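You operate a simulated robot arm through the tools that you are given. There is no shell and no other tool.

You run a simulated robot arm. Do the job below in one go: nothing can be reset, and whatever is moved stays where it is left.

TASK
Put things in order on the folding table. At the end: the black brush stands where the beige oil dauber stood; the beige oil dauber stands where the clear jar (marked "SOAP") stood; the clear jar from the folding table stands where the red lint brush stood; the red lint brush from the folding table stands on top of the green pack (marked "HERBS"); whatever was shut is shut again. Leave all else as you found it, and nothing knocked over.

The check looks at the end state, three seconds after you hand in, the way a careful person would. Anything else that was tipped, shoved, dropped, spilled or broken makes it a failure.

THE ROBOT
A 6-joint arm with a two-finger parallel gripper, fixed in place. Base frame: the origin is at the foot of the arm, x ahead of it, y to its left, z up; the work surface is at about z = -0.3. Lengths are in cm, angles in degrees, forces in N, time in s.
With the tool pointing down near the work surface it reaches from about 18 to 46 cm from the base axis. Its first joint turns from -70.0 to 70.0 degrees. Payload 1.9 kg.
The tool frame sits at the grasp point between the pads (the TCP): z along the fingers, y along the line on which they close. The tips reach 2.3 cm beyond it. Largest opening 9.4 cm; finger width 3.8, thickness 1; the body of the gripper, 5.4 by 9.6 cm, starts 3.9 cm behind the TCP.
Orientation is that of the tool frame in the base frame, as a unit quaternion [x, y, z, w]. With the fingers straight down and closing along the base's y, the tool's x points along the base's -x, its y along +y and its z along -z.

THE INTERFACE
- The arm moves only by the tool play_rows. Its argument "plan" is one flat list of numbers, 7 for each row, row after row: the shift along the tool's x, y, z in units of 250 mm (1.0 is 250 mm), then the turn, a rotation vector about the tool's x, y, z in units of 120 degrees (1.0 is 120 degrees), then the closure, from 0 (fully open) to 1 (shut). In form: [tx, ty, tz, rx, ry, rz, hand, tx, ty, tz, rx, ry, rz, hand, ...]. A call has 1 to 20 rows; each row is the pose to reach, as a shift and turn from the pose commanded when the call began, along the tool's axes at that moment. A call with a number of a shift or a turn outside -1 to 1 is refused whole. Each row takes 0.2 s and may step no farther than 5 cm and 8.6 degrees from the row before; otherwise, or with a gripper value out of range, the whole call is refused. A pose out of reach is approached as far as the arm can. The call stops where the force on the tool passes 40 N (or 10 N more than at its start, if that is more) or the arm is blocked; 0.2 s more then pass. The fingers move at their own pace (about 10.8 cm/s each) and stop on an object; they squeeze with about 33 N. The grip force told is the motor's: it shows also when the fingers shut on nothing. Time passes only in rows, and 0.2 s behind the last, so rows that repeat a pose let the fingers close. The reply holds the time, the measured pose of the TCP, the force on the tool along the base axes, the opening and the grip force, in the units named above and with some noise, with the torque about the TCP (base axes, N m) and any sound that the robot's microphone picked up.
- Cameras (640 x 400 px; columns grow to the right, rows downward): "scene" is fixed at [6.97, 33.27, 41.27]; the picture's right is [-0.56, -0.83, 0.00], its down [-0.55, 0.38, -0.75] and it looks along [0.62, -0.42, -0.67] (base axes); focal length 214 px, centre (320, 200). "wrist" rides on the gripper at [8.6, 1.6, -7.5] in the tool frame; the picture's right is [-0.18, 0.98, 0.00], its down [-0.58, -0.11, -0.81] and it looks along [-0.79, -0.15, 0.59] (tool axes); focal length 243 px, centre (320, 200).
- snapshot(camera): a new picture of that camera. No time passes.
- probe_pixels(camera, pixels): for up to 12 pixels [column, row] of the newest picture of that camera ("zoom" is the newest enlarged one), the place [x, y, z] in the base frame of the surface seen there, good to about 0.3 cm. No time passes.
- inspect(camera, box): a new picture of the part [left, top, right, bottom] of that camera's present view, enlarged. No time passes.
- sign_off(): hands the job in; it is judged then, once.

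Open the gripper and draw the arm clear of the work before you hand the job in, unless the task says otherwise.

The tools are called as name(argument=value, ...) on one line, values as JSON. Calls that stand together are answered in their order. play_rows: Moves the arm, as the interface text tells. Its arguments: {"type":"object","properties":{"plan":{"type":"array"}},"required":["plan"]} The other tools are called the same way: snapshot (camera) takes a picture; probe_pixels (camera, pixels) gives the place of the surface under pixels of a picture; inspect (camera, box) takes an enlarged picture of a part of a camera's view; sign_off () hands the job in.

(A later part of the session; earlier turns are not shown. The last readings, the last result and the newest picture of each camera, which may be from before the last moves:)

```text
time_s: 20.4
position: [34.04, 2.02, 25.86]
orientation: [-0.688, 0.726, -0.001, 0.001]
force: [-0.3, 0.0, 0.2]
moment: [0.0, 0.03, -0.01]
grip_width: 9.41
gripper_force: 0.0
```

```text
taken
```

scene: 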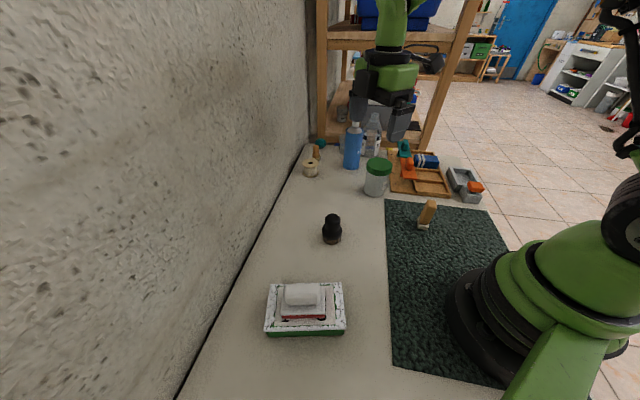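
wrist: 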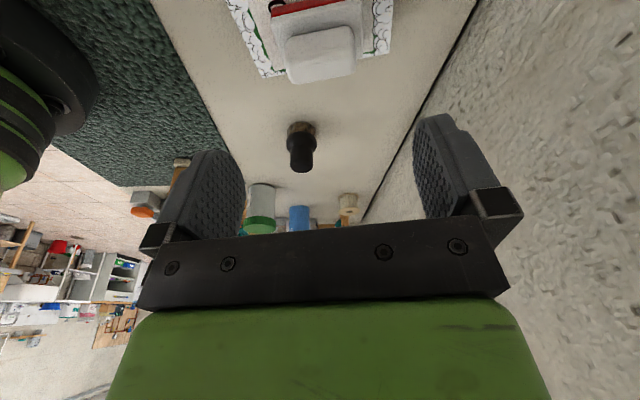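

Yaw +87° reached. I continue the rotation to about 180° to test whether the wrist can be fully flipped.

play_rows(plan=[0, 0, 0, 0, 0, -0.07, 0, 0, 0, 0, 0, 0, -0.14, 0, 0, 0, 0, 0, 0, -0.21, 0, 0, 0, 0, 0, 0, -0.28, 0, 0, 0, 0, 0, 0, -0.35, 0, 0, 0, 0, 0, 0, -0.42, 0, 0, 0, 0, 0, 0, -0.49, 0, 0, 0, 0, 0, 0, -0.56, 0, 0, 0, 0, 0, 0, -0.63, 0, 0, 0, 0, 0, 0, -0.7, 0, 0, 0, 0, 0, 0, -0.77, 0, 0, 0, 0, 0, 0, -0.77, 0])

snapshot(camera="scene")

```text
time_s: 23.0
position: [28.68, 9.16, 21.05]
orientation: [1.0, -0.015, 0.01, 0.01]
force: [-0.3, 0.2, -0.4]
moment: [-0.03, 0.0, 0.0]
grip_width: 9.37
gripper_force: 0.0
out of reach, approached as far as the arm can: row 9, 10, 11, 12
```

```text
taken
```

scene: 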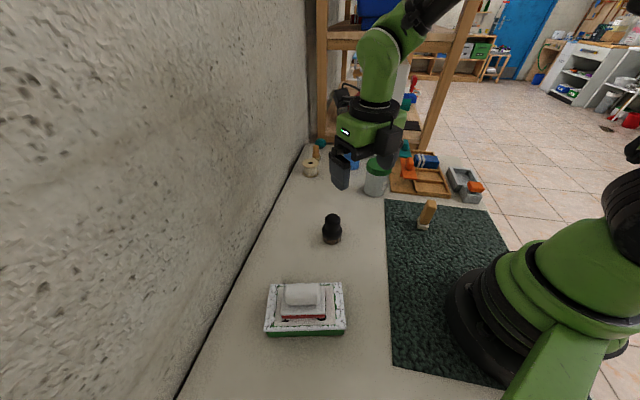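

The wrist limit lies near +155–160° relative yaw (arm shifted when over-asked), so 135° is fine. I rotate back by about 43° to yaw ≈135° and see where the arm settles.

play_rows(plan=[0, 0, 0, 0, 0, 0.06, 0, 0, 0, 0, 0, 0, 0.12, 0, 0, 0, 0, 0, 0, 0.18, 0, 0, 0, 0, 0, 0, 0.24, 0, 0, 0, 0, 0, 0, 0.3, 0, 0, 0, 0, 0, 0, 0.36, 0, 0, 0, 0, 0, 0, 0.36, 0])

```text
time_s: 24.6
position: [28.78, 9.11, 20.66]
orientation: [0.927, -0.376, 0.001, -0.001]
force: [0.7, 0.6, 1.0]
moment: [-0.04, 0.01, 0.02]
grip_width: 9.39
gripper_force: 0.0
```

The commanded pose follows the settled pose (yaw 136°). Now I move to a pre-grasp point at (31.8,-1.4,18) while tilting the tool 60° so the fingers point outward-right with the camera on top.

play_rows(plan=[0.0948, 0.054, 0.027, 0, 0.0625, 0, 0, 0.1895, 0.108, 0.054, 0, 0.125, 0, 0, 0.2843, 0.162, 0.081, 0, 0.1875, 0, 0, 0.379, 0.216, 0.108, 0, 0.25, 0, 0, 0.379, 0.216, 0.108, 0, 0.3125, 0, 0, 0.379, 0.216, 0.108, 0, 0.375, 0, 0, 0.379, 0.216, 0.108, 0, 0.4375, 0, 0, 0.379, 0.216, 0.108, 0, 0.5, 0, 0, 0.379, 0.216, 0.108, 0, 0.5, 0, 0])

snapshot(camera="scene")

snapshot(camera="wrist")

```text
time_s: 26.6
position: [31.93, -1.27, 17.94]
orientation: [0.802, -0.325, 0.465, 0.187]
force: [-0.2, 0.5, 0.2]
moment: [-0.02, 0.04, -0.03]
grip_width: 9.4
gripper_force: 0.1
```

```text
taken
```

scene: 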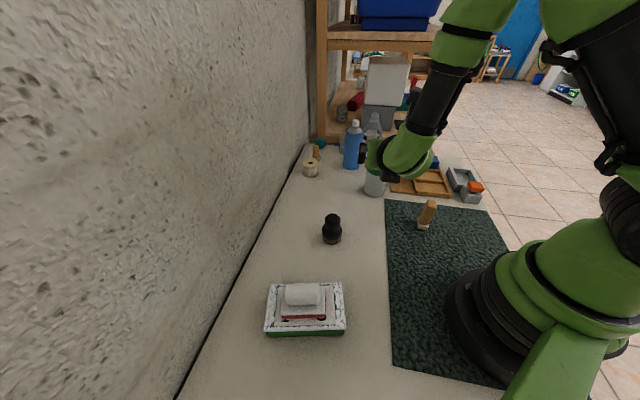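

```text
taken
```

wrist: 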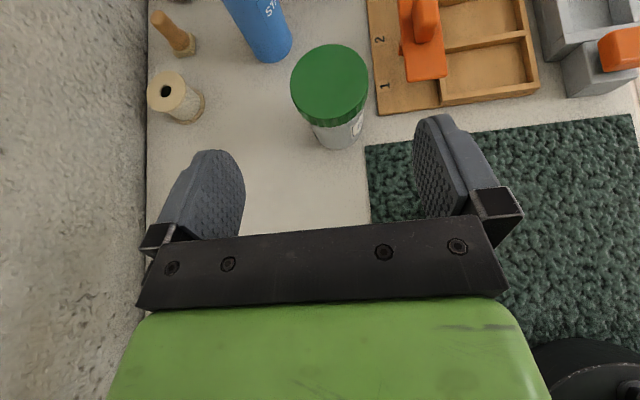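

Tilt is right (tool z = (0.62,-0.60,-0.50)) and the jar appears centred between the fingers at (333,95). I zoom on it to refine the jar's position.

inspect(camera="wrist", box=[270, 30, 400, 160])

probe_pixels(camera="wrist", pixels=[[330, 82], [296, 82], [365, 85], [331, 48], [331, 115], [340, 146], [322, 138], [357, 135], [316, 130], [361, 128], [340, 130], [338, 124]])

```text
3.08 times, centred on (335, 95) of wrist
```

zoom: 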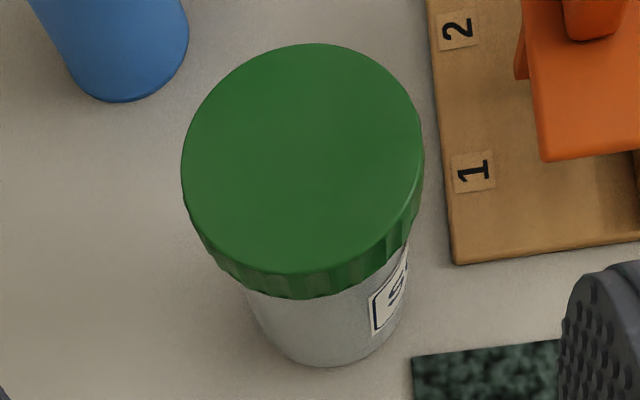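

```text
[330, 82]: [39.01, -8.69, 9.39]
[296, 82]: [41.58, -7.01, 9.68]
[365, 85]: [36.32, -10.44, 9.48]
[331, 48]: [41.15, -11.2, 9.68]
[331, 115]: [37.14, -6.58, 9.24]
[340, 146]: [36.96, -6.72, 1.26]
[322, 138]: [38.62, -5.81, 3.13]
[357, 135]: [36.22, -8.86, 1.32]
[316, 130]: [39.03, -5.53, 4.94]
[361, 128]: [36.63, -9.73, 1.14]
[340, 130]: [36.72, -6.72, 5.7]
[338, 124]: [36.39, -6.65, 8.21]
```

Jar centre refined to about (39.05,-8.65), body radius ≈2.9. I lower to the start of the approach line, TCP (31.7,-1.5,8.6).

play_rows(plan=[-0.108, 0.004, 0.062, 0, 0, 0, 0, -0.217, 0.009, 0.124, 0, 0, 0, 0, -0.325, 0.013, 0.186, 0, 0, 0, 0, -0.325, 0.013, 0.186, 0, 0, 0, 0])

snapshot(camera="scene")

snapshot(camera="wrist")

```text
time_s: 27.6
position: [31.78, -1.6, 8.75]
orientation: [0.802, -0.324, 0.465, 0.187]
force: [0.2, -0.7, -0.1]
moment: [0.04, 0.01, -0.01]
grip_width: 9.4
gripper_force: 0.0
```

```text
taken
```

scene: 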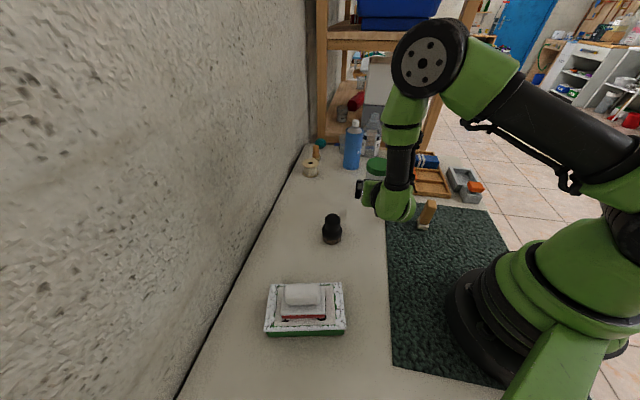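

```text
taken
```

wrist: 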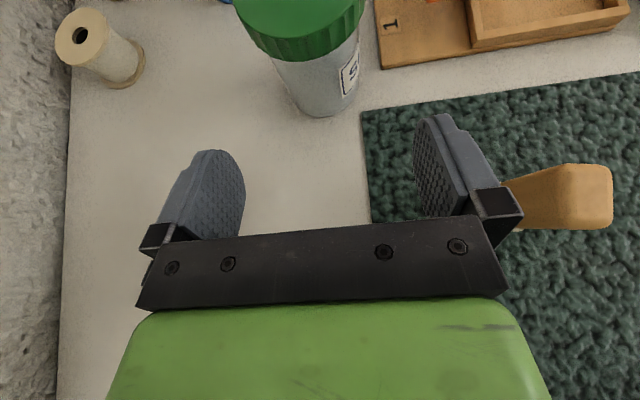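

Lined up with the jar; the dauber is well to the side. I advance 7 cm along the tool axis and check before the last part.

play_rows(plan=[-0.002, 0, 0.09, 0, 0, 0, 0, -0.004, 0, 0.18, 0, 0, 0, 0, -0.006, 0, 0.28, 0, 0, 0, 0, -0.006, 0, 0.28, 0, 0, 0, 0])

snapshot(camera="wrist")

inspect(camera="scene", box=[330, 130, 460, 240])

```text
time_s: 28.6
position: [35.99, -5.77, 4.94]
orientation: [0.803, -0.324, 0.464, 0.187]
force: [-0.8, -0.9, 0.4]
moment: [-0.05, 0.01, -0.01]
grip_width: 9.4
gripper_force: 0.1
```

```text
taken
```

wrist: 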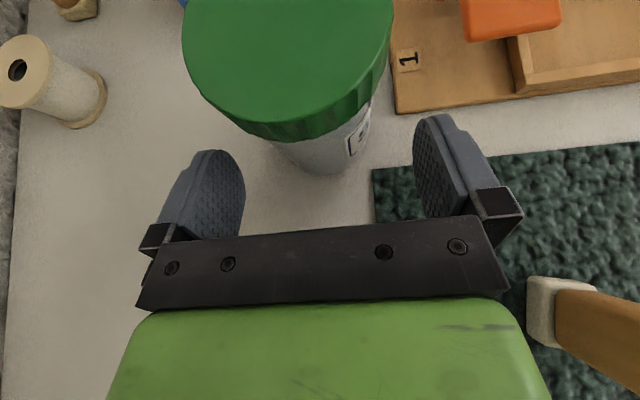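

```text
3.64 times, centred on (395, 185) of scene
```

zoom: 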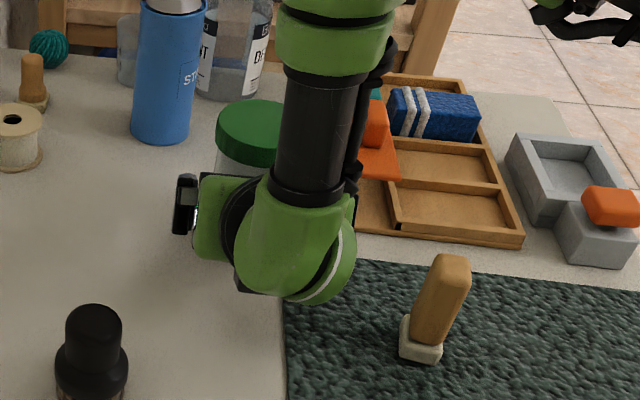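

Centred within about 0.1 cm. I advance the remaining 2.9 cm slowly.

play_rows(plan=[0.002, 0, 0.03, 0, 0, 0, 0, 0.003, -0.001, 0.06, 0, 0, 0, 0, 0.004, -0.002, 0.09, 0, 0, 0, 0, 0.005, -0.002, 0.117, 0, 0, 0, 0, 0.005, -0.002, 0.117, 0, 0, 0, 0])

snapshot(camera="wrist")

inspect(camera="scene", box=[330, 130, 460, 240])

```text
time_s: 29.8
position: [38.06, -7.43, 3.55]
orientation: [0.803, -0.324, 0.464, 0.186]
force: [0.8, -0.6, -0.9]
moment: [0.0, -0.01, 0.04]
grip_width: 9.41
gripper_force: 0.0
```

```text
taken
```

wrist: 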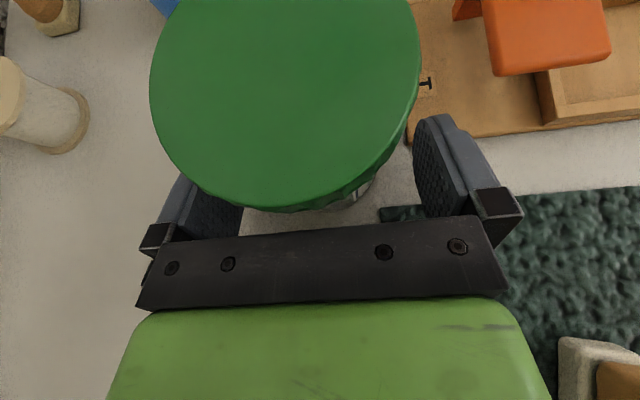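

```text
3.64 times, centred on (395, 185) of scene
```

zoom: 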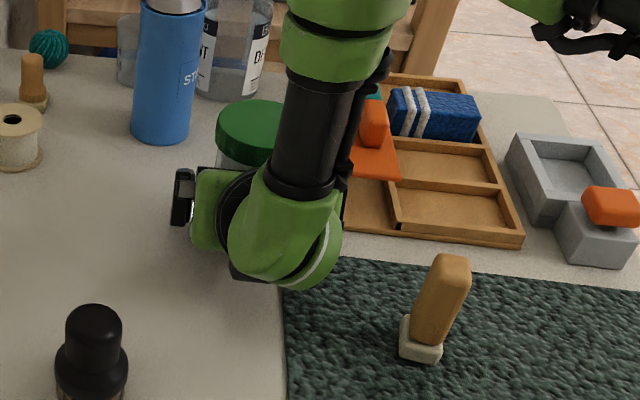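

No contact so far, jar between the fingers. I close on the jar body.

play_rows(plan=[0, 0, 0, 0, 0, 0, 0.2, 0, 0, 0, 0, 0, 0, 0.3, 0, 0, 0, 0, 0, 0, 0.5, 0, 0, 0, 0, 0, 0, 1, 0, 0, 0, 0, 0, 0, 1, 0, 0, 0, 0, 0, 0, 1])

snapshot(camera="wrist")

inspect(camera="scene", box=[330, 130, 460, 240])

```text
time_s: 31.2
position: [37.94, -7.46, 3.57]
orientation: [0.803, -0.324, 0.465, 0.186]
force: [0.7, 0.4, 0.1]
moment: [-0.01, 0.0, 0.0]
grip_width: 5.95
gripper_force: 33.1
```

```text
taken
```

wrist: 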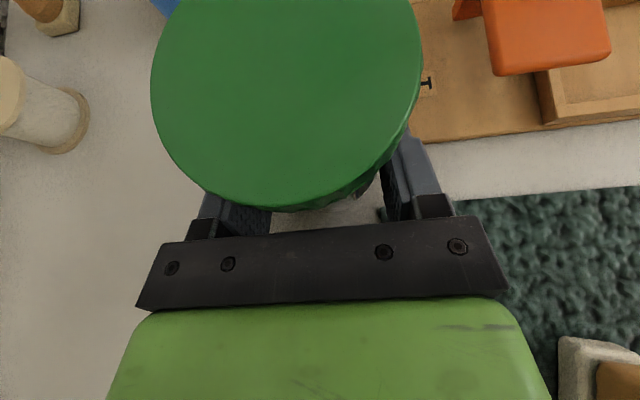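

```text
3.64 times, centred on (395, 185) of scene
```

zoom: 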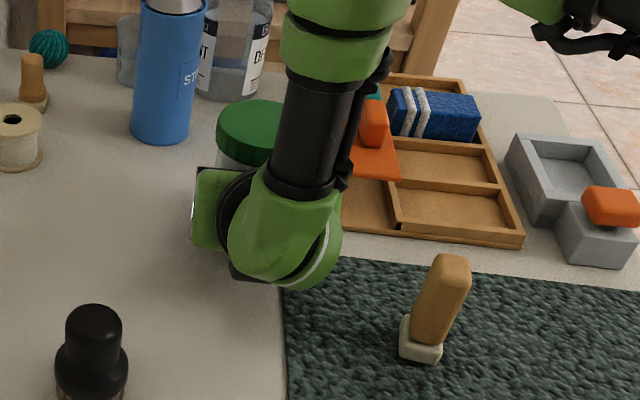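

Gripped at 5.95 cm. I lift 3 cm straight up and check the jar stays upright and shut.

play_rows(plan=[0.0173, 0, -0.01, 0, 0, 0, 1, 0.052, 0, -0.0299, 0, 0, 0, 1, 0.104, 0, -0.0598, 0, 0, 0, 1, 0.104, 0, -0.0598, 0, 0, 0, 1])

snapshot(camera="wrist")

inspect(camera="scene", box=[330, 110, 460, 220])

```text
time_s: 32.2
position: [38.13, -7.49, 6.62]
orientation: [0.803, -0.324, 0.464, 0.186]
force: [0.5, 0.1, -1.3]
moment: [0.02, -0.01, 0.03]
grip_width: 5.92
gripper_force: 32.9
```

```text
taken
```

wrist: 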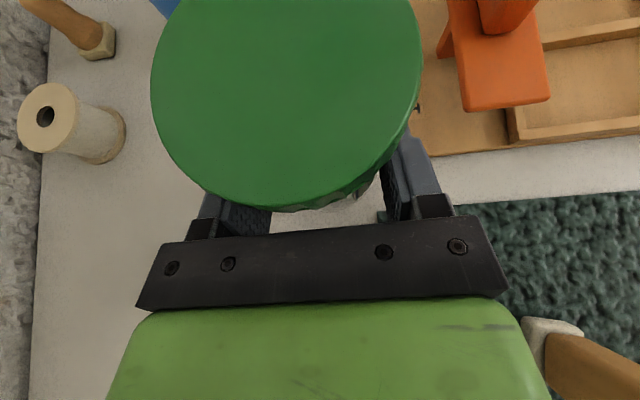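

```text
3.64 times, centred on (395, 165) of scene
```

zoom: 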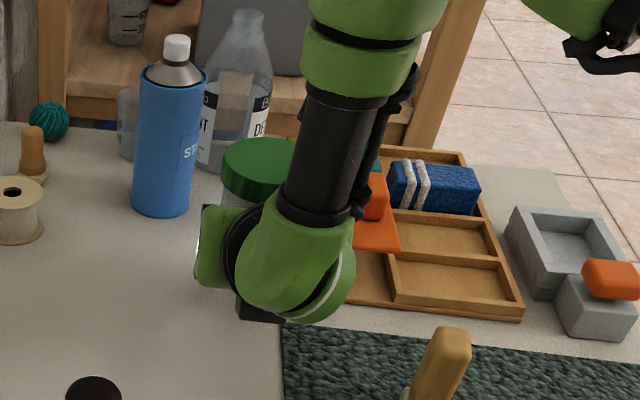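

The jar rises upright with the lid unchanged. I lift 10 cm more and carry it over toward the lint brush's old place, turning +20° about vertical.

play_rows(plan=[0.1387, 0, -0.0797, 0, 0, 0, 1, 0.2774, 0, -0.1594, 0, 0, 0, 1, 0.3468, 0, -0.1992, 0, 0, 0, 1, 0.3285, -0.1353, -0.2305, 0.0361, 0, -0.0208, 1, 0.3102, -0.2706, -0.2618, 0.0723, 0, -0.0415, 1, 0.2919, -0.4059, -0.2931, 0.1084, 0, -0.0623, 1, 0.2736, -0.5412, -0.3244, 0.1445, 0, -0.083, 1, 0.2736, -0.5412, -0.3244, 0.1445, 0, -0.083, 1])

snapshot(camera="scene")

snapshot(camera="wrist")

```text
time_s: 34.0
position: [44.73, 4.95, 16.56]
orientation: [0.847, -0.18, 0.49, 0.103]
force: [-0.1, 0.0, -1.4]
moment: [0.01, 0.05, 0.02]
grip_width: 5.92
gripper_force: 32.8
```

```text
taken
```

scene: 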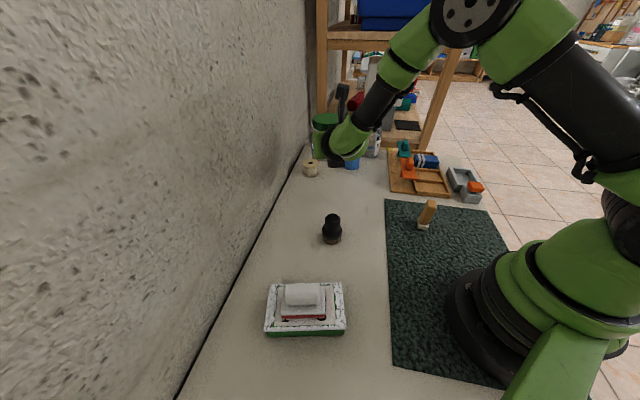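

```text
taken
```

wrist: 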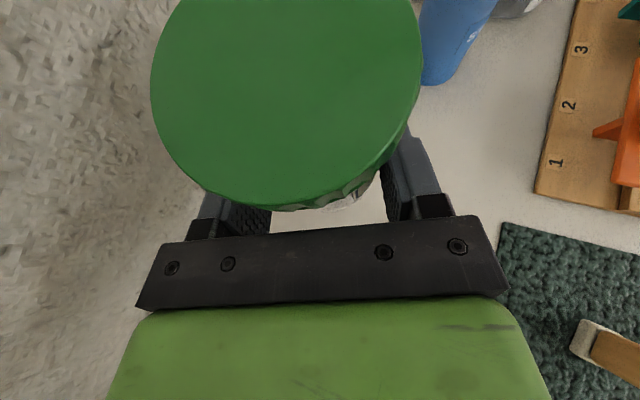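

Reached with Δ=20° without limit. I zoom in the scene to see how low the wrist housing hangs relative to the TCP, to check clearance to the black brush before lowering.

inspect(camera="scene", box=[290, 80, 400, 180])

probe_pixels(camera="scene", pixels=[[345, 158], [350, 155], [338, 152], [360, 150], [335, 155], [325, 122], [318, 140], [320, 155], [332, 166], [345, 145], [365, 140], [355, 158]])

```text
4.00 times, centred on (345, 130) of scene
```

zoom: 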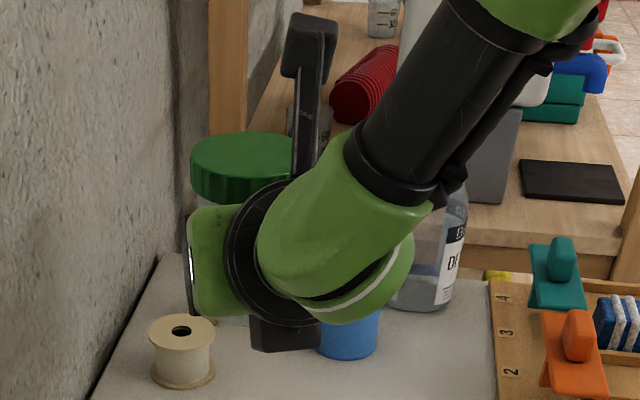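

```text
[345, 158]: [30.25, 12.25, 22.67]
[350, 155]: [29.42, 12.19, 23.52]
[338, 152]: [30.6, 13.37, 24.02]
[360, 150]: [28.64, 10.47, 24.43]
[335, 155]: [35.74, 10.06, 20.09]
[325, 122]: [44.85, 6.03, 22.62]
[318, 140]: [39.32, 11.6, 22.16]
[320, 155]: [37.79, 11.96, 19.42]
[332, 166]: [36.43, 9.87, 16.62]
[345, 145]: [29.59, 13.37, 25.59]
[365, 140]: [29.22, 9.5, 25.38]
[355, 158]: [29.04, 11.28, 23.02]
```

A dark block under the gripper would come within about 1 cm of the black brush at this angle. I try turning another +10° about vertical at this height for more clearance.

play_rows(plan=[0.0008, 0.006, 0.0013, 0.0361, 0, -0.0208, 1, 0.0016, 0.0118, 0.0026, 0.0723, 0, -0.0416, 1, 0.0016, 0.0118, 0.0026, 0.0723, 0, -0.0416, 1])

inspect(camera="scene", box=[290, 80, 400, 180])

```text
time_s: 34.8
position: [44.83, 4.56, 16.57]
orientation: [0.859, -0.105, 0.498, 0.06]
force: [0.7, 0.3, -1.5]
moment: [0.02, 0.02, 0.01]
grip_width: 5.93
gripper_force: 33.3
```

```text
4.00 times, centred on (345, 130) of scene
```

zoom: 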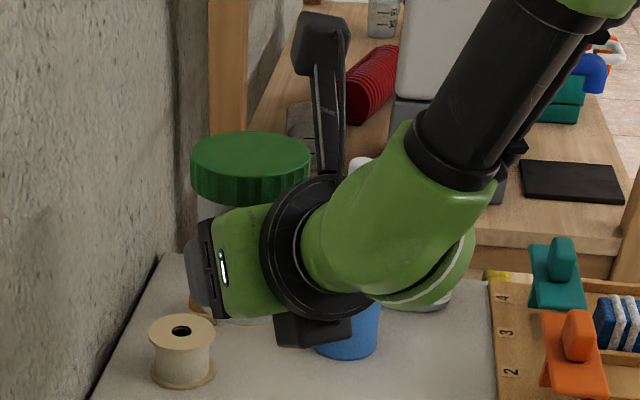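

The turn succeeded. I probe the lowest parts of the gripper and wrist housing in this zoom to predict clearance after lowering 13 cm.

probe_pixels(camera="zoom", pixels=[[285, 340], [310, 338], [340, 325], [300, 310], [330, 280], [370, 285], [400, 300], [245, 310], [210, 300], [440, 270], [240, 150], [200, 160]])

```text
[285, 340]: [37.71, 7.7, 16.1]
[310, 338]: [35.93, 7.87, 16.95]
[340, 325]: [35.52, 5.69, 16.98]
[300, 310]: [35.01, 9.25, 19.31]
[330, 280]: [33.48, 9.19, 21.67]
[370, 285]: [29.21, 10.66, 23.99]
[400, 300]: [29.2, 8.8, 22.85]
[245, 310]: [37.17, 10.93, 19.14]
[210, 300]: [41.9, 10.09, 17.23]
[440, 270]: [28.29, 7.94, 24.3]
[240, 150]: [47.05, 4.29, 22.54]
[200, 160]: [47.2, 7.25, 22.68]
```

Predicted clearance to the black brush is over 2 cm. I lower 12 cm straight down.

play_rows(plan=[-0.1, 0, 0.0574, 0, 0, 0, 1, -0.2, 0, 0.1147, 0, 0, 0, 1, -0.3, 0, 0.1721, 0, 0, 0, 1, -0.37, 0, 0.2123, 0, 0, 0, 1, -0.4166, 0, 0.239, 0, 0, 0, 1, -0.4166, 0, 0.239, 0, 0, 0, 1])

inspect(camera="scene", box=[270, 130, 400, 250])

snapshot(camera="wrist")

```text
time_s: 36.2
position: [44.86, 4.43, 4.32]
orientation: [0.859, -0.105, 0.497, 0.059]
force: [-1.0, -0.8, -0.6]
moment: [-0.01, -0.01, 0.01]
grip_width: 5.91
gripper_force: 33.0
```

```text
3.33 times, centred on (335, 190) of scene
```

zoom: 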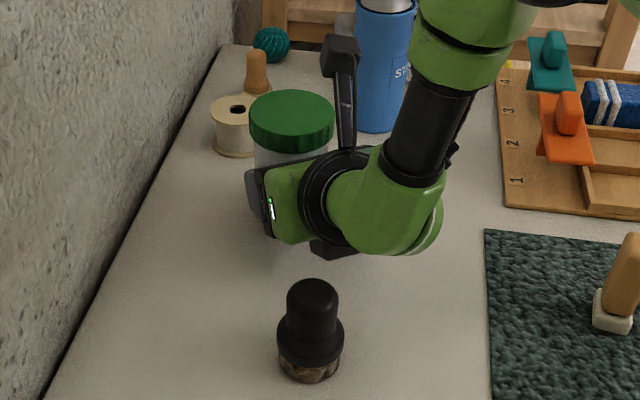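

```text
taken
```

wrist: 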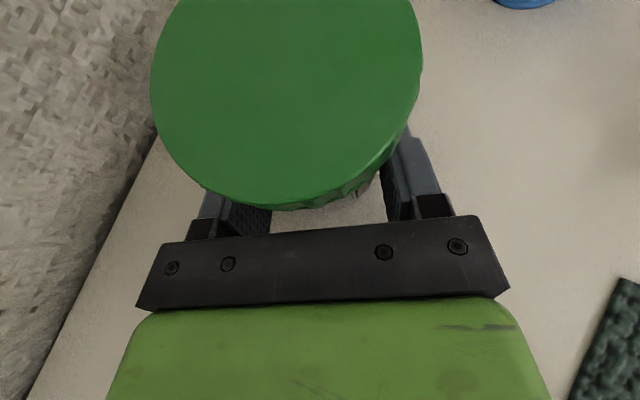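

Bottom of the jar is about 0.5 cm above the table. I creep down 0.6 cm watching force.

play_rows(plan=[-0.0052, 0, 0.003, 0, 0, 0, 1, -0.0104, 0, 0.006, 0, 0, 0, 1, -0.0139, 0, 0.008, 0, 0, 0, 1, -0.0174, 0, 0.01, 0, 0, 0, 1, -0.0208, 0, 0.012, 0, 0, 0, 1, -0.0208, 0, 0.012, 0, 0, 0, 1])

```text
time_s: 37.6
position: [44.75, 4.4, 3.82]
orientation: [0.859, -0.106, 0.497, 0.061]
force: [0.2, 0.4, -2.0]
moment: [0.04, 0.03, 0.01]
grip_width: 5.89
gripper_force: 33.3
```

No contact yet at z≈3.8; continuing in 0.05–0.08 cm steps.

play_rows(plan=[-0.0026, 0, 0.0015, 0, 0, 0, 1, -0.0052, 0, 0.003, 0, 0, 0, 1, -0.0078, 0, 0.0045, 0, 0, 0, 1, -0.0078, 0, 0.0045, 0, 0, 0, 1])

```text
time_s: 38.6
position: [44.86, 4.53, 3.77]
orientation: [0.859, -0.105, 0.498, 0.06]
force: [-0.4, 1.0, -1.5]
moment: [0.0, 0.02, 0.01]
grip_width: 5.91
gripper_force: 32.9
```

play_rows(plan=[-0.0026, 0, 0.0015, 0, 0, 0, 1, -0.0052, 0, 0.003, 0, 0, 0, 1, -0.0078, 0, 0.0045, 0, 0, 0, 1, -0.0078, 0, 0.0045, 0, 0, 0, 1])

```text
time_s: 39.6
position: [44.86, 4.53, 3.57]
orientation: [0.858, -0.106, 0.499, 0.06]
force: [-0.9, -1.6, 6.3]
moment: [-0.19, 0.11, 0.03]
grip_width: 5.9
gripper_force: 33.4
```

Contact (6 N upward) at z≈3.57, same as where it was picked. I open the gripper.

play_rows(plan=[0, 0, 0, 0, 0, 0, 1, 0, 0, 0, 0, 0, 0, 0.3, 0, 0, 0, 0, 0, 0, 0.1, 0, 0, 0, 0, 0, 0, 0, 0, 0, 0, 0, 0, 0, 0, 0, 0, 0, 0, 0, 0, 0])

snapshot(camera="wrist")

inspect(camera="scene", box=[270, 130, 400, 250])

```text
time_s: 41.0
position: [44.87, 4.48, 3.42]
orientation: [0.859, -0.105, 0.498, 0.06]
force: [-0.3, -0.5, -0.4]
moment: [0.01, 0.0, -0.04]
grip_width: 9.39
gripper_force: 0.0
```

```text
taken
```

wrist: 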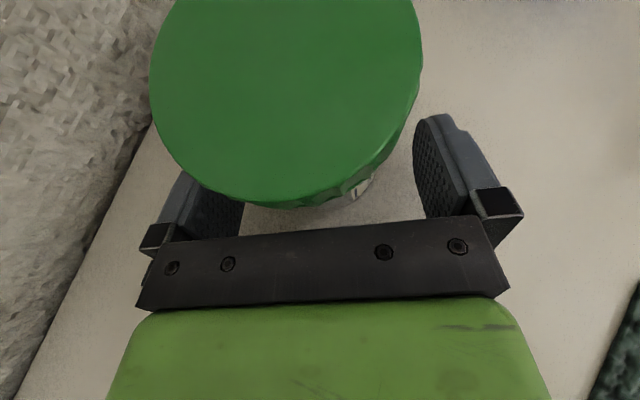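

```text
3.33 times, centred on (335, 190) of scene
```

zoom: 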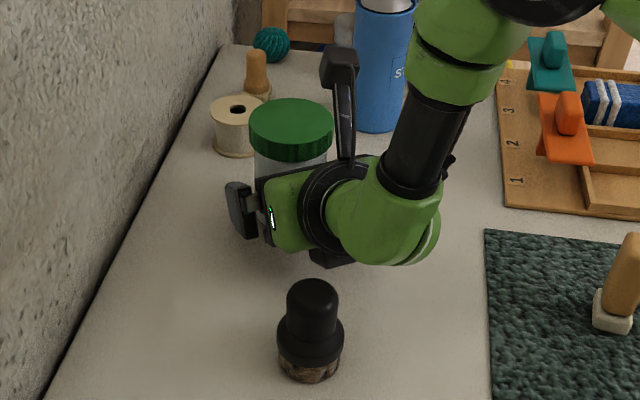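

The jar stands released. I back off 3 cm along the tool axis (clear of lid and black brush), then rise vertically 14 cm.

play_rows(plan=[0, 0, -0.04, 0, 0, 0, 0, 0, 0, -0.08, 0, 0, 0, 0, 0, 0, -0.12, 0, 0, 0, 0, 0.104, 0, -0.18, 0, 0, 0, 0, 0.243, 0, -0.2594, 0, 0, 0, 0, 0.382, 0, -0.339, 0, 0, 0, 0, 0.486, 0, -0.399, 0, 0, 0, 0, 0.486, 0, -0.399, 0, 0, 0, 0])

snapshot(camera="scene")

snapshot(camera="wrist")

```text
time_s: 42.8
position: [42.32, 5.03, 18.98]
orientation: [0.859, -0.105, 0.498, 0.06]
force: [0.0, 0.0, 0.8]
moment: [-0.01, 0.03, -0.02]
grip_width: 9.41
gripper_force: 0.1
```

```text
taken
```

scene: 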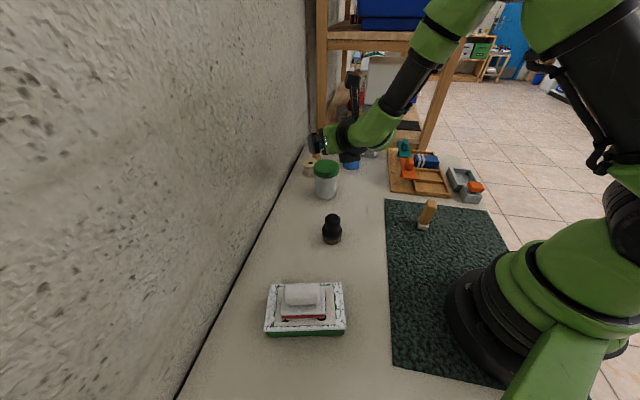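

```text
taken
```

wrist: 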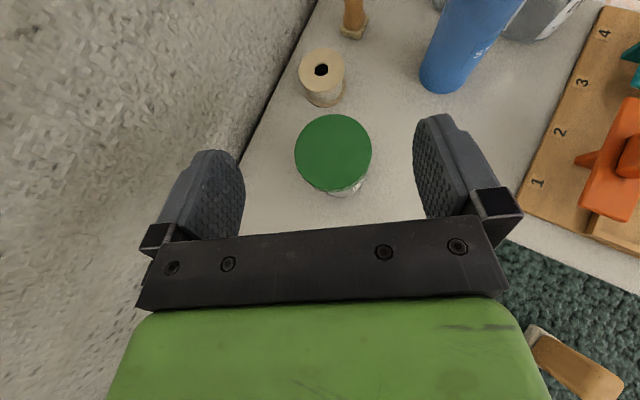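

The jar stands where the lint brush was. I probe the lid rim in the wrist view to verify its position.

probe_pixels(camera="wrist", pixels=[[334, 152], [299, 152], [368, 152], [333, 119], [333, 185], [345, 194], [355, 190]])

inspect(camera="scene", box=[290, 140, 370, 205])

inspect(camera="scene", box=[395, 190, 459, 240])

```text
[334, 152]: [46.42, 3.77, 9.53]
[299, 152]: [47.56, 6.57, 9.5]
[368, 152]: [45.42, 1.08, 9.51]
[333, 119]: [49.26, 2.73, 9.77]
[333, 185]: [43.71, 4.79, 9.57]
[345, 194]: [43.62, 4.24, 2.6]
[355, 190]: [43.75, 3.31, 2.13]
```

```text
6.15 times, centred on (330, 172) of scene
```

zoom: 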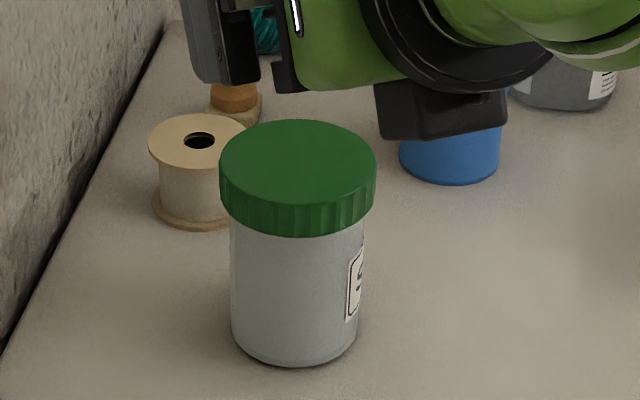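

```text
8.00 times, centred on (427, 215) of scene
```

zoom: 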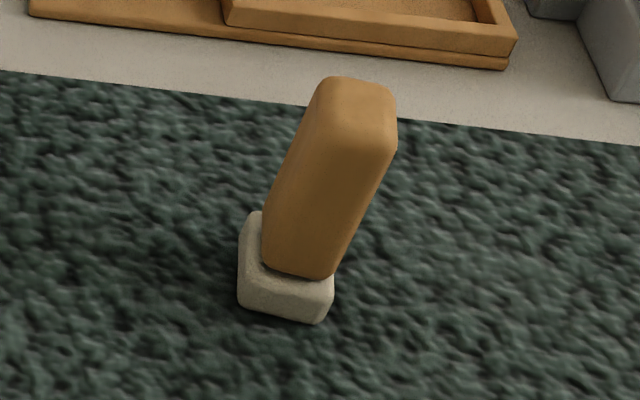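

Jar centre ≈ (46.45,3.8), close to the target. Now I measure the dauber from this zoom in detail.

probe_pixels(camera="zoom", pixels=[[355, 100], [325, 88], [385, 95], [390, 125], [332, 120], [372, 140], [275, 255], [322, 265], [262, 240], [250, 228], [245, 295], [322, 310]])

probe_pixels(camera="zoom", pixels=[[270, 290], [320, 300], [245, 260], [330, 290], [280, 300], [300, 200], [340, 200], [290, 190], [360, 200], [320, 180], [246, 245], [300, 280]])

```text
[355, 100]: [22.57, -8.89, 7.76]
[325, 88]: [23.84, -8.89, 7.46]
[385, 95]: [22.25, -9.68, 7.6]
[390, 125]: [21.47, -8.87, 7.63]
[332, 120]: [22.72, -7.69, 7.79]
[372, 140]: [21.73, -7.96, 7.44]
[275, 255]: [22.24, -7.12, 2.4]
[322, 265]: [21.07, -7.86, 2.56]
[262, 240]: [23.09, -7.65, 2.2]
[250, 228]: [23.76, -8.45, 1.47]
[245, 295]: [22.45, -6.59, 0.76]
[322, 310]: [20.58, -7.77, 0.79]
```

```text
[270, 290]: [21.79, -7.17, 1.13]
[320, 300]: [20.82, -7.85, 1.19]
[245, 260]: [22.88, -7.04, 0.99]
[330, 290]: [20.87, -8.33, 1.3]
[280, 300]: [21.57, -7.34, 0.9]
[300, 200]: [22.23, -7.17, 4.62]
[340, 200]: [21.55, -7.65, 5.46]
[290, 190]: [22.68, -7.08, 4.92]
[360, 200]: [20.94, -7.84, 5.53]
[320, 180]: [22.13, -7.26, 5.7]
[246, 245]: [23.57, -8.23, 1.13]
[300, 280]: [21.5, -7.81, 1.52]
```

Dauber centre is about (22.35,-8.35), faces turned about 34° from the base axes, top at z≈7.7. I bring the tool back upright while moving inward at height.

play_rows(plan=[0.008, 0.0587, -0.0535, 0, -0.0625, 0, 0, 0.0159, 0.1173, -0.107, 0, -0.125, 0, 0, 0.0238, 0.176, -0.1605, 0, -0.1875, 0, 0, 0.0317, 0.2347, -0.214, 0, -0.25, 0, 0, 0.0397, 0.2933, -0.2675, 0, -0.3125, 0, 0, 0.0476, 0.352, -0.321, 0, -0.375, 0, 0, 0.0476, 0.352, -0.321, 0, -0.4375, 0, 0, 0.0476, 0.352, -0.321, 0, -0.5, 0, 0, 0.0476, 0.352, -0.321, 0, -0.5, 0, 0])

snapshot(camera="scene")

```text
time_s: 44.8
position: [31.52, 3.17, 20.76]
orientation: [0.991, -0.13, 0.008, 0.01]
force: [0.5, 0.3, -0.1]
moment: [-0.01, -0.01, 0.04]
grip_width: 9.41
gripper_force: 0.0
out of reach, approached as far as the arm can: row 3, 4, 6, 7, 8, 9
```

```text
taken
```

scene: 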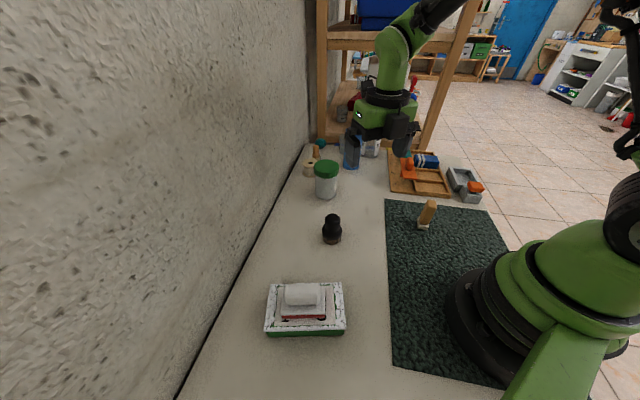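

The arm settled upright at (31.5,3.2,20.8) because of the wrist limit, yaw ≈165°. I rotate back -117° while moving above the mat area.

play_rows(plan=[-0.0178, 0.0728, -0.012, 0, 0, 0.07, 0, -0.0356, 0.1456, -0.024, 0, 0, 0.14, 0, -0.0534, 0.2184, -0.036, 0, 0, 0.21, 0, -0.0712, 0.2912, -0.048, 0, 0, 0.28, 0, -0.089, 0.364, -0.06, 0, 0, 0.35, 0, -0.089, 0.364, -0.06, 0, 0, 0.42, 0, -0.089, 0.364, -0.06, 0, 0, 0.49, 0, -0.089, 0.364, -0.06, 0, 0, 0.56, 0, -0.089, 0.364, -0.06, 0, 0, 0.63, 0, -0.089, 0.364, -0.06, 0, 0, 0.7, 0, -0.089, 0.364, -0.06, 0, 0, 0.77, 0, -0.089, 0.364, -0.06, 0, 0, 0.84, 0, -0.089, 0.364, -0.06, 0, 0, 0.91, 0, -0.089, 0.364, -0.06, 0, 0, 0.98, 0, -0.089, 0.364, -0.06, 0, 0, 0.98, 0])

snapshot(camera="wrist")

```text
time_s: 48.0
position: [27.21, -5.19, 22.27]
orientation: [-0.409, 0.912, -0.001, 0.002]
force: [-0.4, 0.2, 0.8]
moment: [0.01, 0.01, 0.0]
grip_width: 9.37
gripper_force: 0.0
```

```text
taken
```

wrist: 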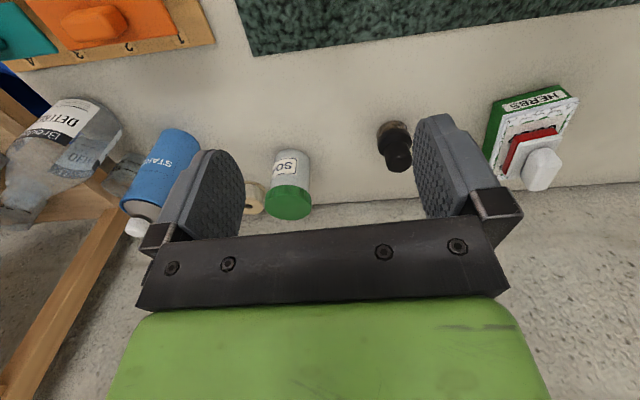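

Upright at yaw 48°. I move above the dauber at TCP z≈16 with yaw 34° to line up with its faces and look.

play_rows(plan=[0.0746, 0.0204, 0.0836, 0, 0, 0.04, 0, 0.1491, 0.0408, 0.1672, 0, 0, 0.08, 0, 0.2237, 0.0612, 0.2508, 0, 0, 0.119, 0, 0.2237, 0.0612, 0.2508, 0, 0, 0.119, 0])

snapshot(camera="wrist")

inspect(camera="wrist", box=[250, 20, 410, 150])

```text
time_s: 49.0
position: [22.5, -8.31, 16.13]
orientation: [-0.293, 0.956, 0.0, 0.001]
force: [0.1, -0.7, -1.1]
moment: [0.04, 0.0, -0.03]
grip_width: 9.42
gripper_force: 0.1
```

```text
taken
```

wrist: 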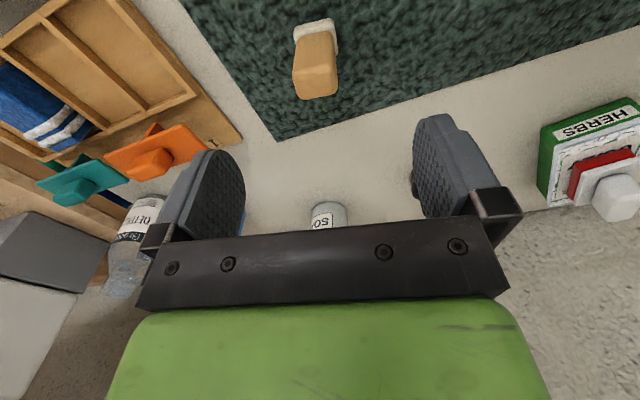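

```text
3.08 times, centred on (330, 85) of wrist
```

zoom: 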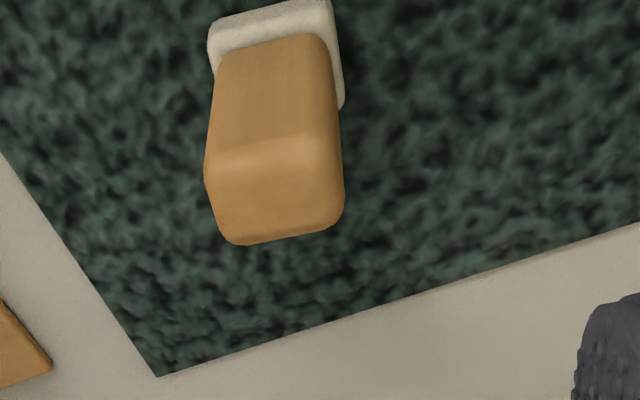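

I probe the dauber's handle top and pad corners in this close view.

probe_pixels(camera="zoom", pixels=[[214, 160], [334, 145], [235, 238], [336, 222], [275, 195], [225, 70], [322, 50], [218, 28], [325, 8], [338, 95], [214, 60], [272, 100]])

```text
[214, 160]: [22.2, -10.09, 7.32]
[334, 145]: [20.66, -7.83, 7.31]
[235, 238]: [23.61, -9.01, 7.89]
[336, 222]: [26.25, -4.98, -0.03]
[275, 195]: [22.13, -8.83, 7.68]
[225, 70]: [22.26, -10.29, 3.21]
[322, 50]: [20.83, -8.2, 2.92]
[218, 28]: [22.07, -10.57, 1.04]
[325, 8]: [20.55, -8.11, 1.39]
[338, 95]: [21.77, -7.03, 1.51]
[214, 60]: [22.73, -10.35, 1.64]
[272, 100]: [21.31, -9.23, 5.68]
```

Dauber centre refined to about (22.36,-8.5); the closing axis is along its longer side (≈2.5 cm). I descend to TCP z≈5.2 with fingers open.

play_rows(plan=[0.005, -0.002, 0.1, 0, 0, 0, 0, 0.009, -0.004, 0.2, 0, 0, 0, 0, 0.009, -0.004, 0.3, 0, 0, 0, 0, 0.009, -0.004, 0.38, 0, 0, 0, 0, 0.009, -0.004, 0.436, 0, 0, 0, 0, 0.009, -0.004, 0.436, 0, 0, 0, 0])

snapshot(camera="wrist")

inspect(camera="scene", box=[380, 150, 490, 250])

```text
time_s: 50.4
position: [22.17, -8.63, 5.1]
orientation: [-0.294, 0.956, -0.001, 0.0]
force: [-0.4, 0.5, 0.0]
moment: [0.04, 0.0, -0.02]
grip_width: 9.4
gripper_force: 0.1
```

```text
taken
```

wrist: 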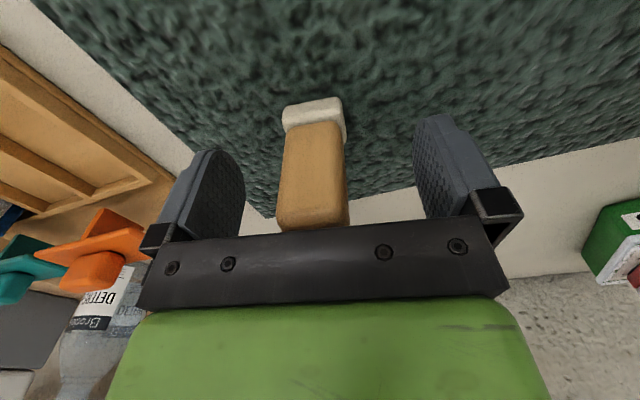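

```text
4.00 times, centred on (435, 200) of scene
```

zoom: 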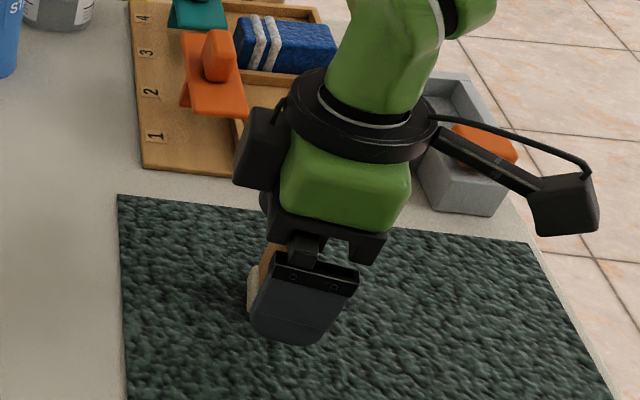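

The handle centre appears at column ≈314 versus the TCP at 320, i.e. about 0.25 cm toward -y of the tool. I correct that sideways and then close.

play_rows(plan=[0, -0.01, 0, 0, 0, 0, 0, 0, -0.01, 0, 0, 0, 0, 0.3, 0, -0.01, 0, 0, 0, 0, 0.6, 0, -0.01, 0, 0, 0, 0, 0.7, 0, -0.01, 0, 0, 0, 0, 1, 0, -0.01, 0, 0, 0, 0, 1, 0, -0.01, 0, 0, 0, 0, 1])

snapshot(camera="wrist")

```text
time_s: 52.0
position: [22.39, -8.57, 5.14]
orientation: [-0.294, 0.956, -0.001, 0.001]
force: [0.0, 0.3, -0.2]
moment: [0.01, 0.04, 0.0]
grip_width: 2.94
gripper_force: 32.9
```

```text
taken
```

wrist: 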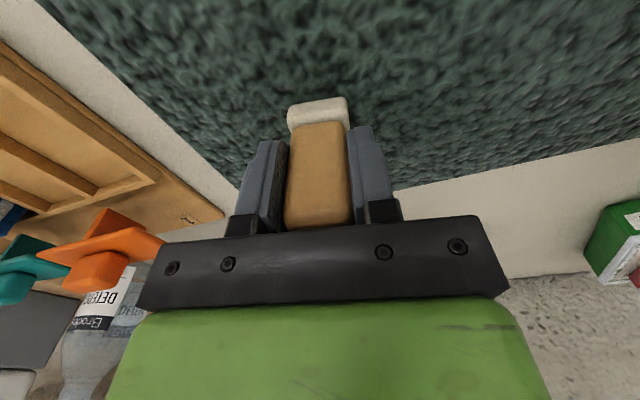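

Gripped at 2.94 cm; dauber's place recorded as (22.4,-8.55). I lift it 12 cm and carry it above the jar's old place (39.1,-8.6).

play_rows(plan=[0, 0, -0.06, 0, 0, 0, 1, 0, 0, -0.2, 0, 0, 0, 1, 0, 0, -0.36, 0, 0, 0, 1, -0.1, -0.0675, -0.44, 0, 0, 0, 1, -0.23, -0.1553, -0.48, 0, 0, 0, 1, -0.35, -0.2363, -0.48, 0, 0, 0, 1, -0.47, -0.3173, -0.48, 0, 0, 0, 1, -0.554, -0.374, -0.48, 0, 0, 0, 1, -0.554, -0.374, -0.48, 0, 0, 0, 1])

snapshot(camera="wrist")

snapshot(camera="scene")

```text
time_s: 54.0
position: [39.01, -8.61, 17.26]
orientation: [-0.294, 0.956, 0.001, 0.001]
force: [0.3, -1.0, -0.5]
moment: [-0.01, -0.03, 0.0]
grip_width: 2.93
gripper_force: 33.0
```

```text
taken
```

wrist: 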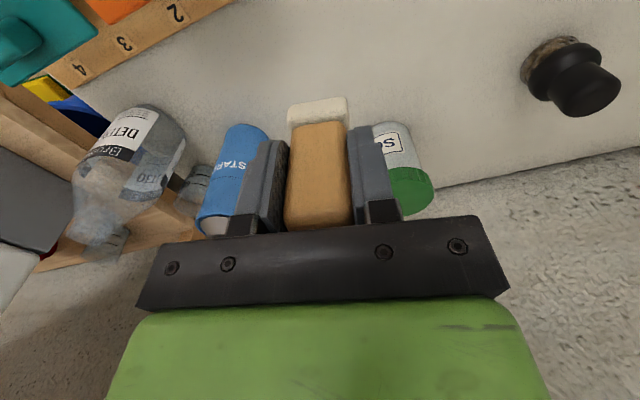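

```text
taken
```

scene: 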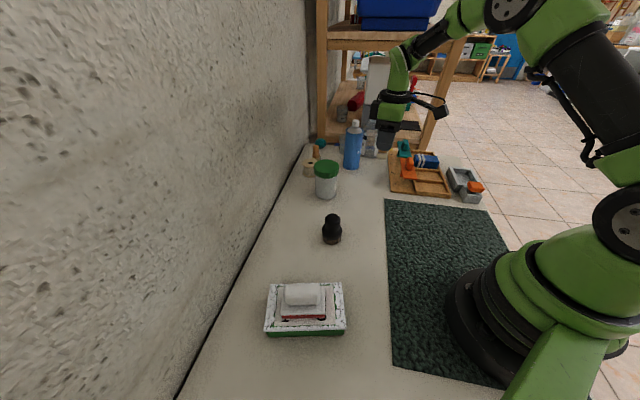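

Above the jar's old place. I lower 11.9 cm, to just above the table.

play_rows(plan=[0, 0, 0.12, 0, 0, 0, 1, 0, 0, 0.24, 0, 0, 0, 1, 0, 0, 0.36, 0, 0, 0, 1, 0, 0, 0.44, 0, 0, 0, 1, 0, 0, 0.476, 0, 0, 0, 1, 0, 0, 0.476, 0, 0, 0, 1])

snapshot(camera="wrist")

inspect(camera="scene", box=[340, 110, 450, 210])

```text
time_s: 55.4
position: [39.16, -8.7, 5.32]
orientation: [-0.294, 0.956, 0.0, 0.001]
force: [-0.7, -0.3, -0.4]
moment: [0.03, -0.02, -0.02]
grip_width: 2.93
gripper_force: 32.8
```

```text
taken
```

wrist: 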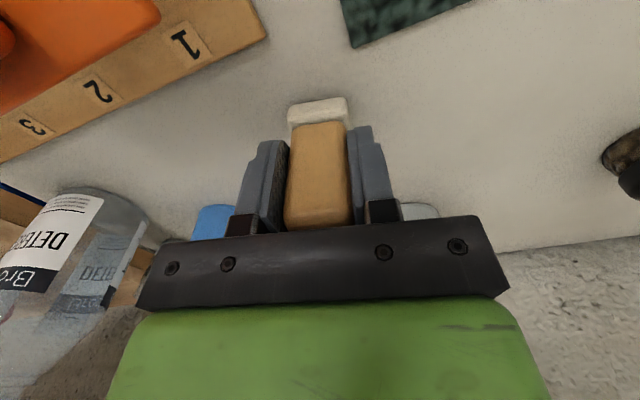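

```text
4.00 times, centred on (395, 160) of scene
```

zoom: 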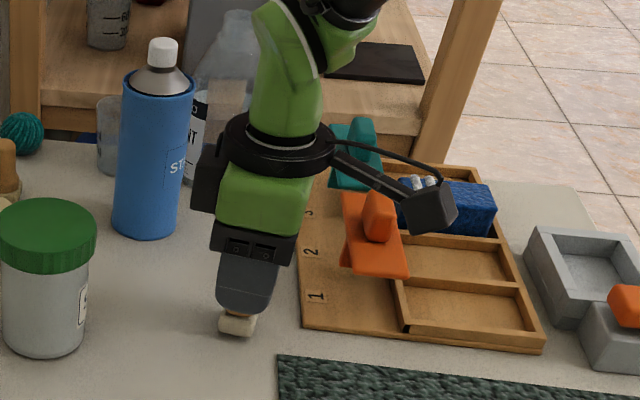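

Good position. I creep down in small steps until the pad touches the table.

play_rows(plan=[0, 0, 0.004, 0, 0, 0, 1, 0, 0, 0.008, 0, 0, 0, 1, 0, 0, 0.012, 0, 0, 0, 1, 0, 0, 0.014, 0, 0, 0, 1, 0, 0, 0.014, 0, 0, 0, 1])

```text
time_s: 56.6
position: [39.14, -8.69, 4.97]
orientation: [-0.294, 0.956, 0.0, 0.002]
force: [1.0, 0.0, -1.1]
moment: [-0.01, 0.01, -0.02]
grip_width: 2.95
gripper_force: 33.1
```

play_rows(plan=[0, 0, 0.002, 0, 0, 0, 1, 0, 0, 0.004, 0, 0, 0, 1, 0, 0, 0.006, 0, 0, 0, 1, 0, 0, 0.006, 0, 0, 0, 1])

```text
time_s: 57.6
position: [39.03, -8.7, 4.86]
orientation: [-0.294, 0.956, 0.0, 0.002]
force: [-1.3, 0.6, 4.0]
moment: [0.07, 0.04, 0.03]
grip_width: 2.94
gripper_force: 33.2
```

Light contact (≈5 N). I press 0.04 cm more and open partly.

play_rows(plan=[0, 0, 0.0015, 0, 0, 0, 1, 0, 0, 0.0015, 0, 0, 0, 1, 0, 0, 0.0015, 0, 0, 0, 0.6, 0, 0, 0.0015, 0, 0, 0, 0.4, 0, 0, 0.0015, 0, 0, 0, 0.35, 0, 0, 0.0015, 0, 0, 0, 0.35])

snapshot(camera="wrist")

```text
time_s: 59.0
position: [39.03, -8.63, 4.77]
orientation: [-0.294, 0.956, 0.0, 0.003]
force: [-0.7, 0.4, -1.0]
moment: [-0.01, 0.01, -0.03]
grip_width: 6.07
gripper_force: 0.0
```

```text
taken
```

wrist: 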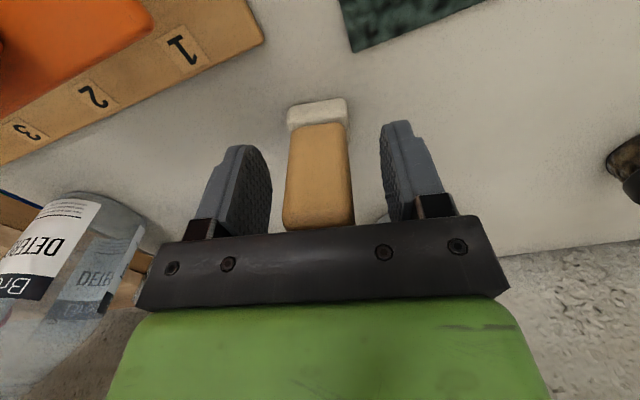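

The dauber stands free. I rise straight up 14 cm and look.

play_rows(plan=[0, 0, -0.08, 0, 0, 0, 0.35, 0, 0, -0.22, 0, 0, 0, 0.35, 0, 0, -0.38, 0, 0, 0, 0.3, 0, 0, -0.56, 0, 0, 0, 0, 0, 0, -0.56, 0, 0, 0, 0])

snapshot(camera="wrist")

inspect(camera="scene", box=[340, 110, 450, 210])

```text
time_s: 60.2
position: [39.14, -8.85, 18.84]
orientation: [-0.294, 0.956, 0.0, 0.001]
force: [0.1, -0.5, 0.1]
moment: [0.02, 0.0, -0.01]
grip_width: 9.4
gripper_force: 0.1
```

```text
taken
```

wrist: 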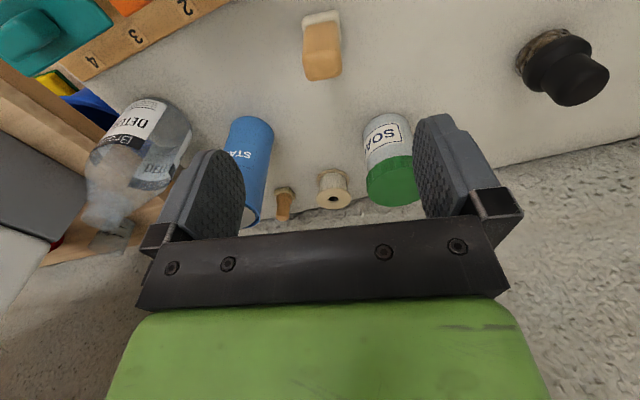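

```text
4.00 times, centred on (395, 160) of scene
```

zoom: 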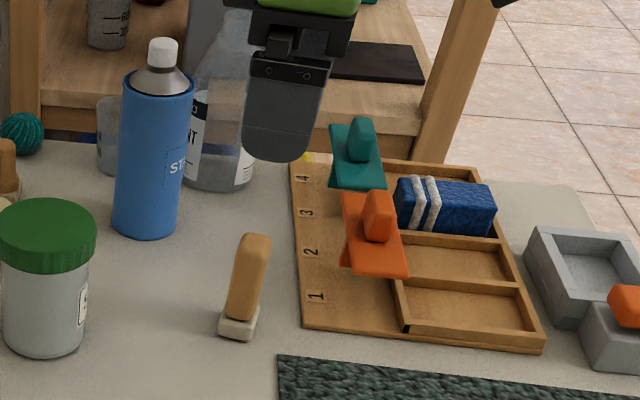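

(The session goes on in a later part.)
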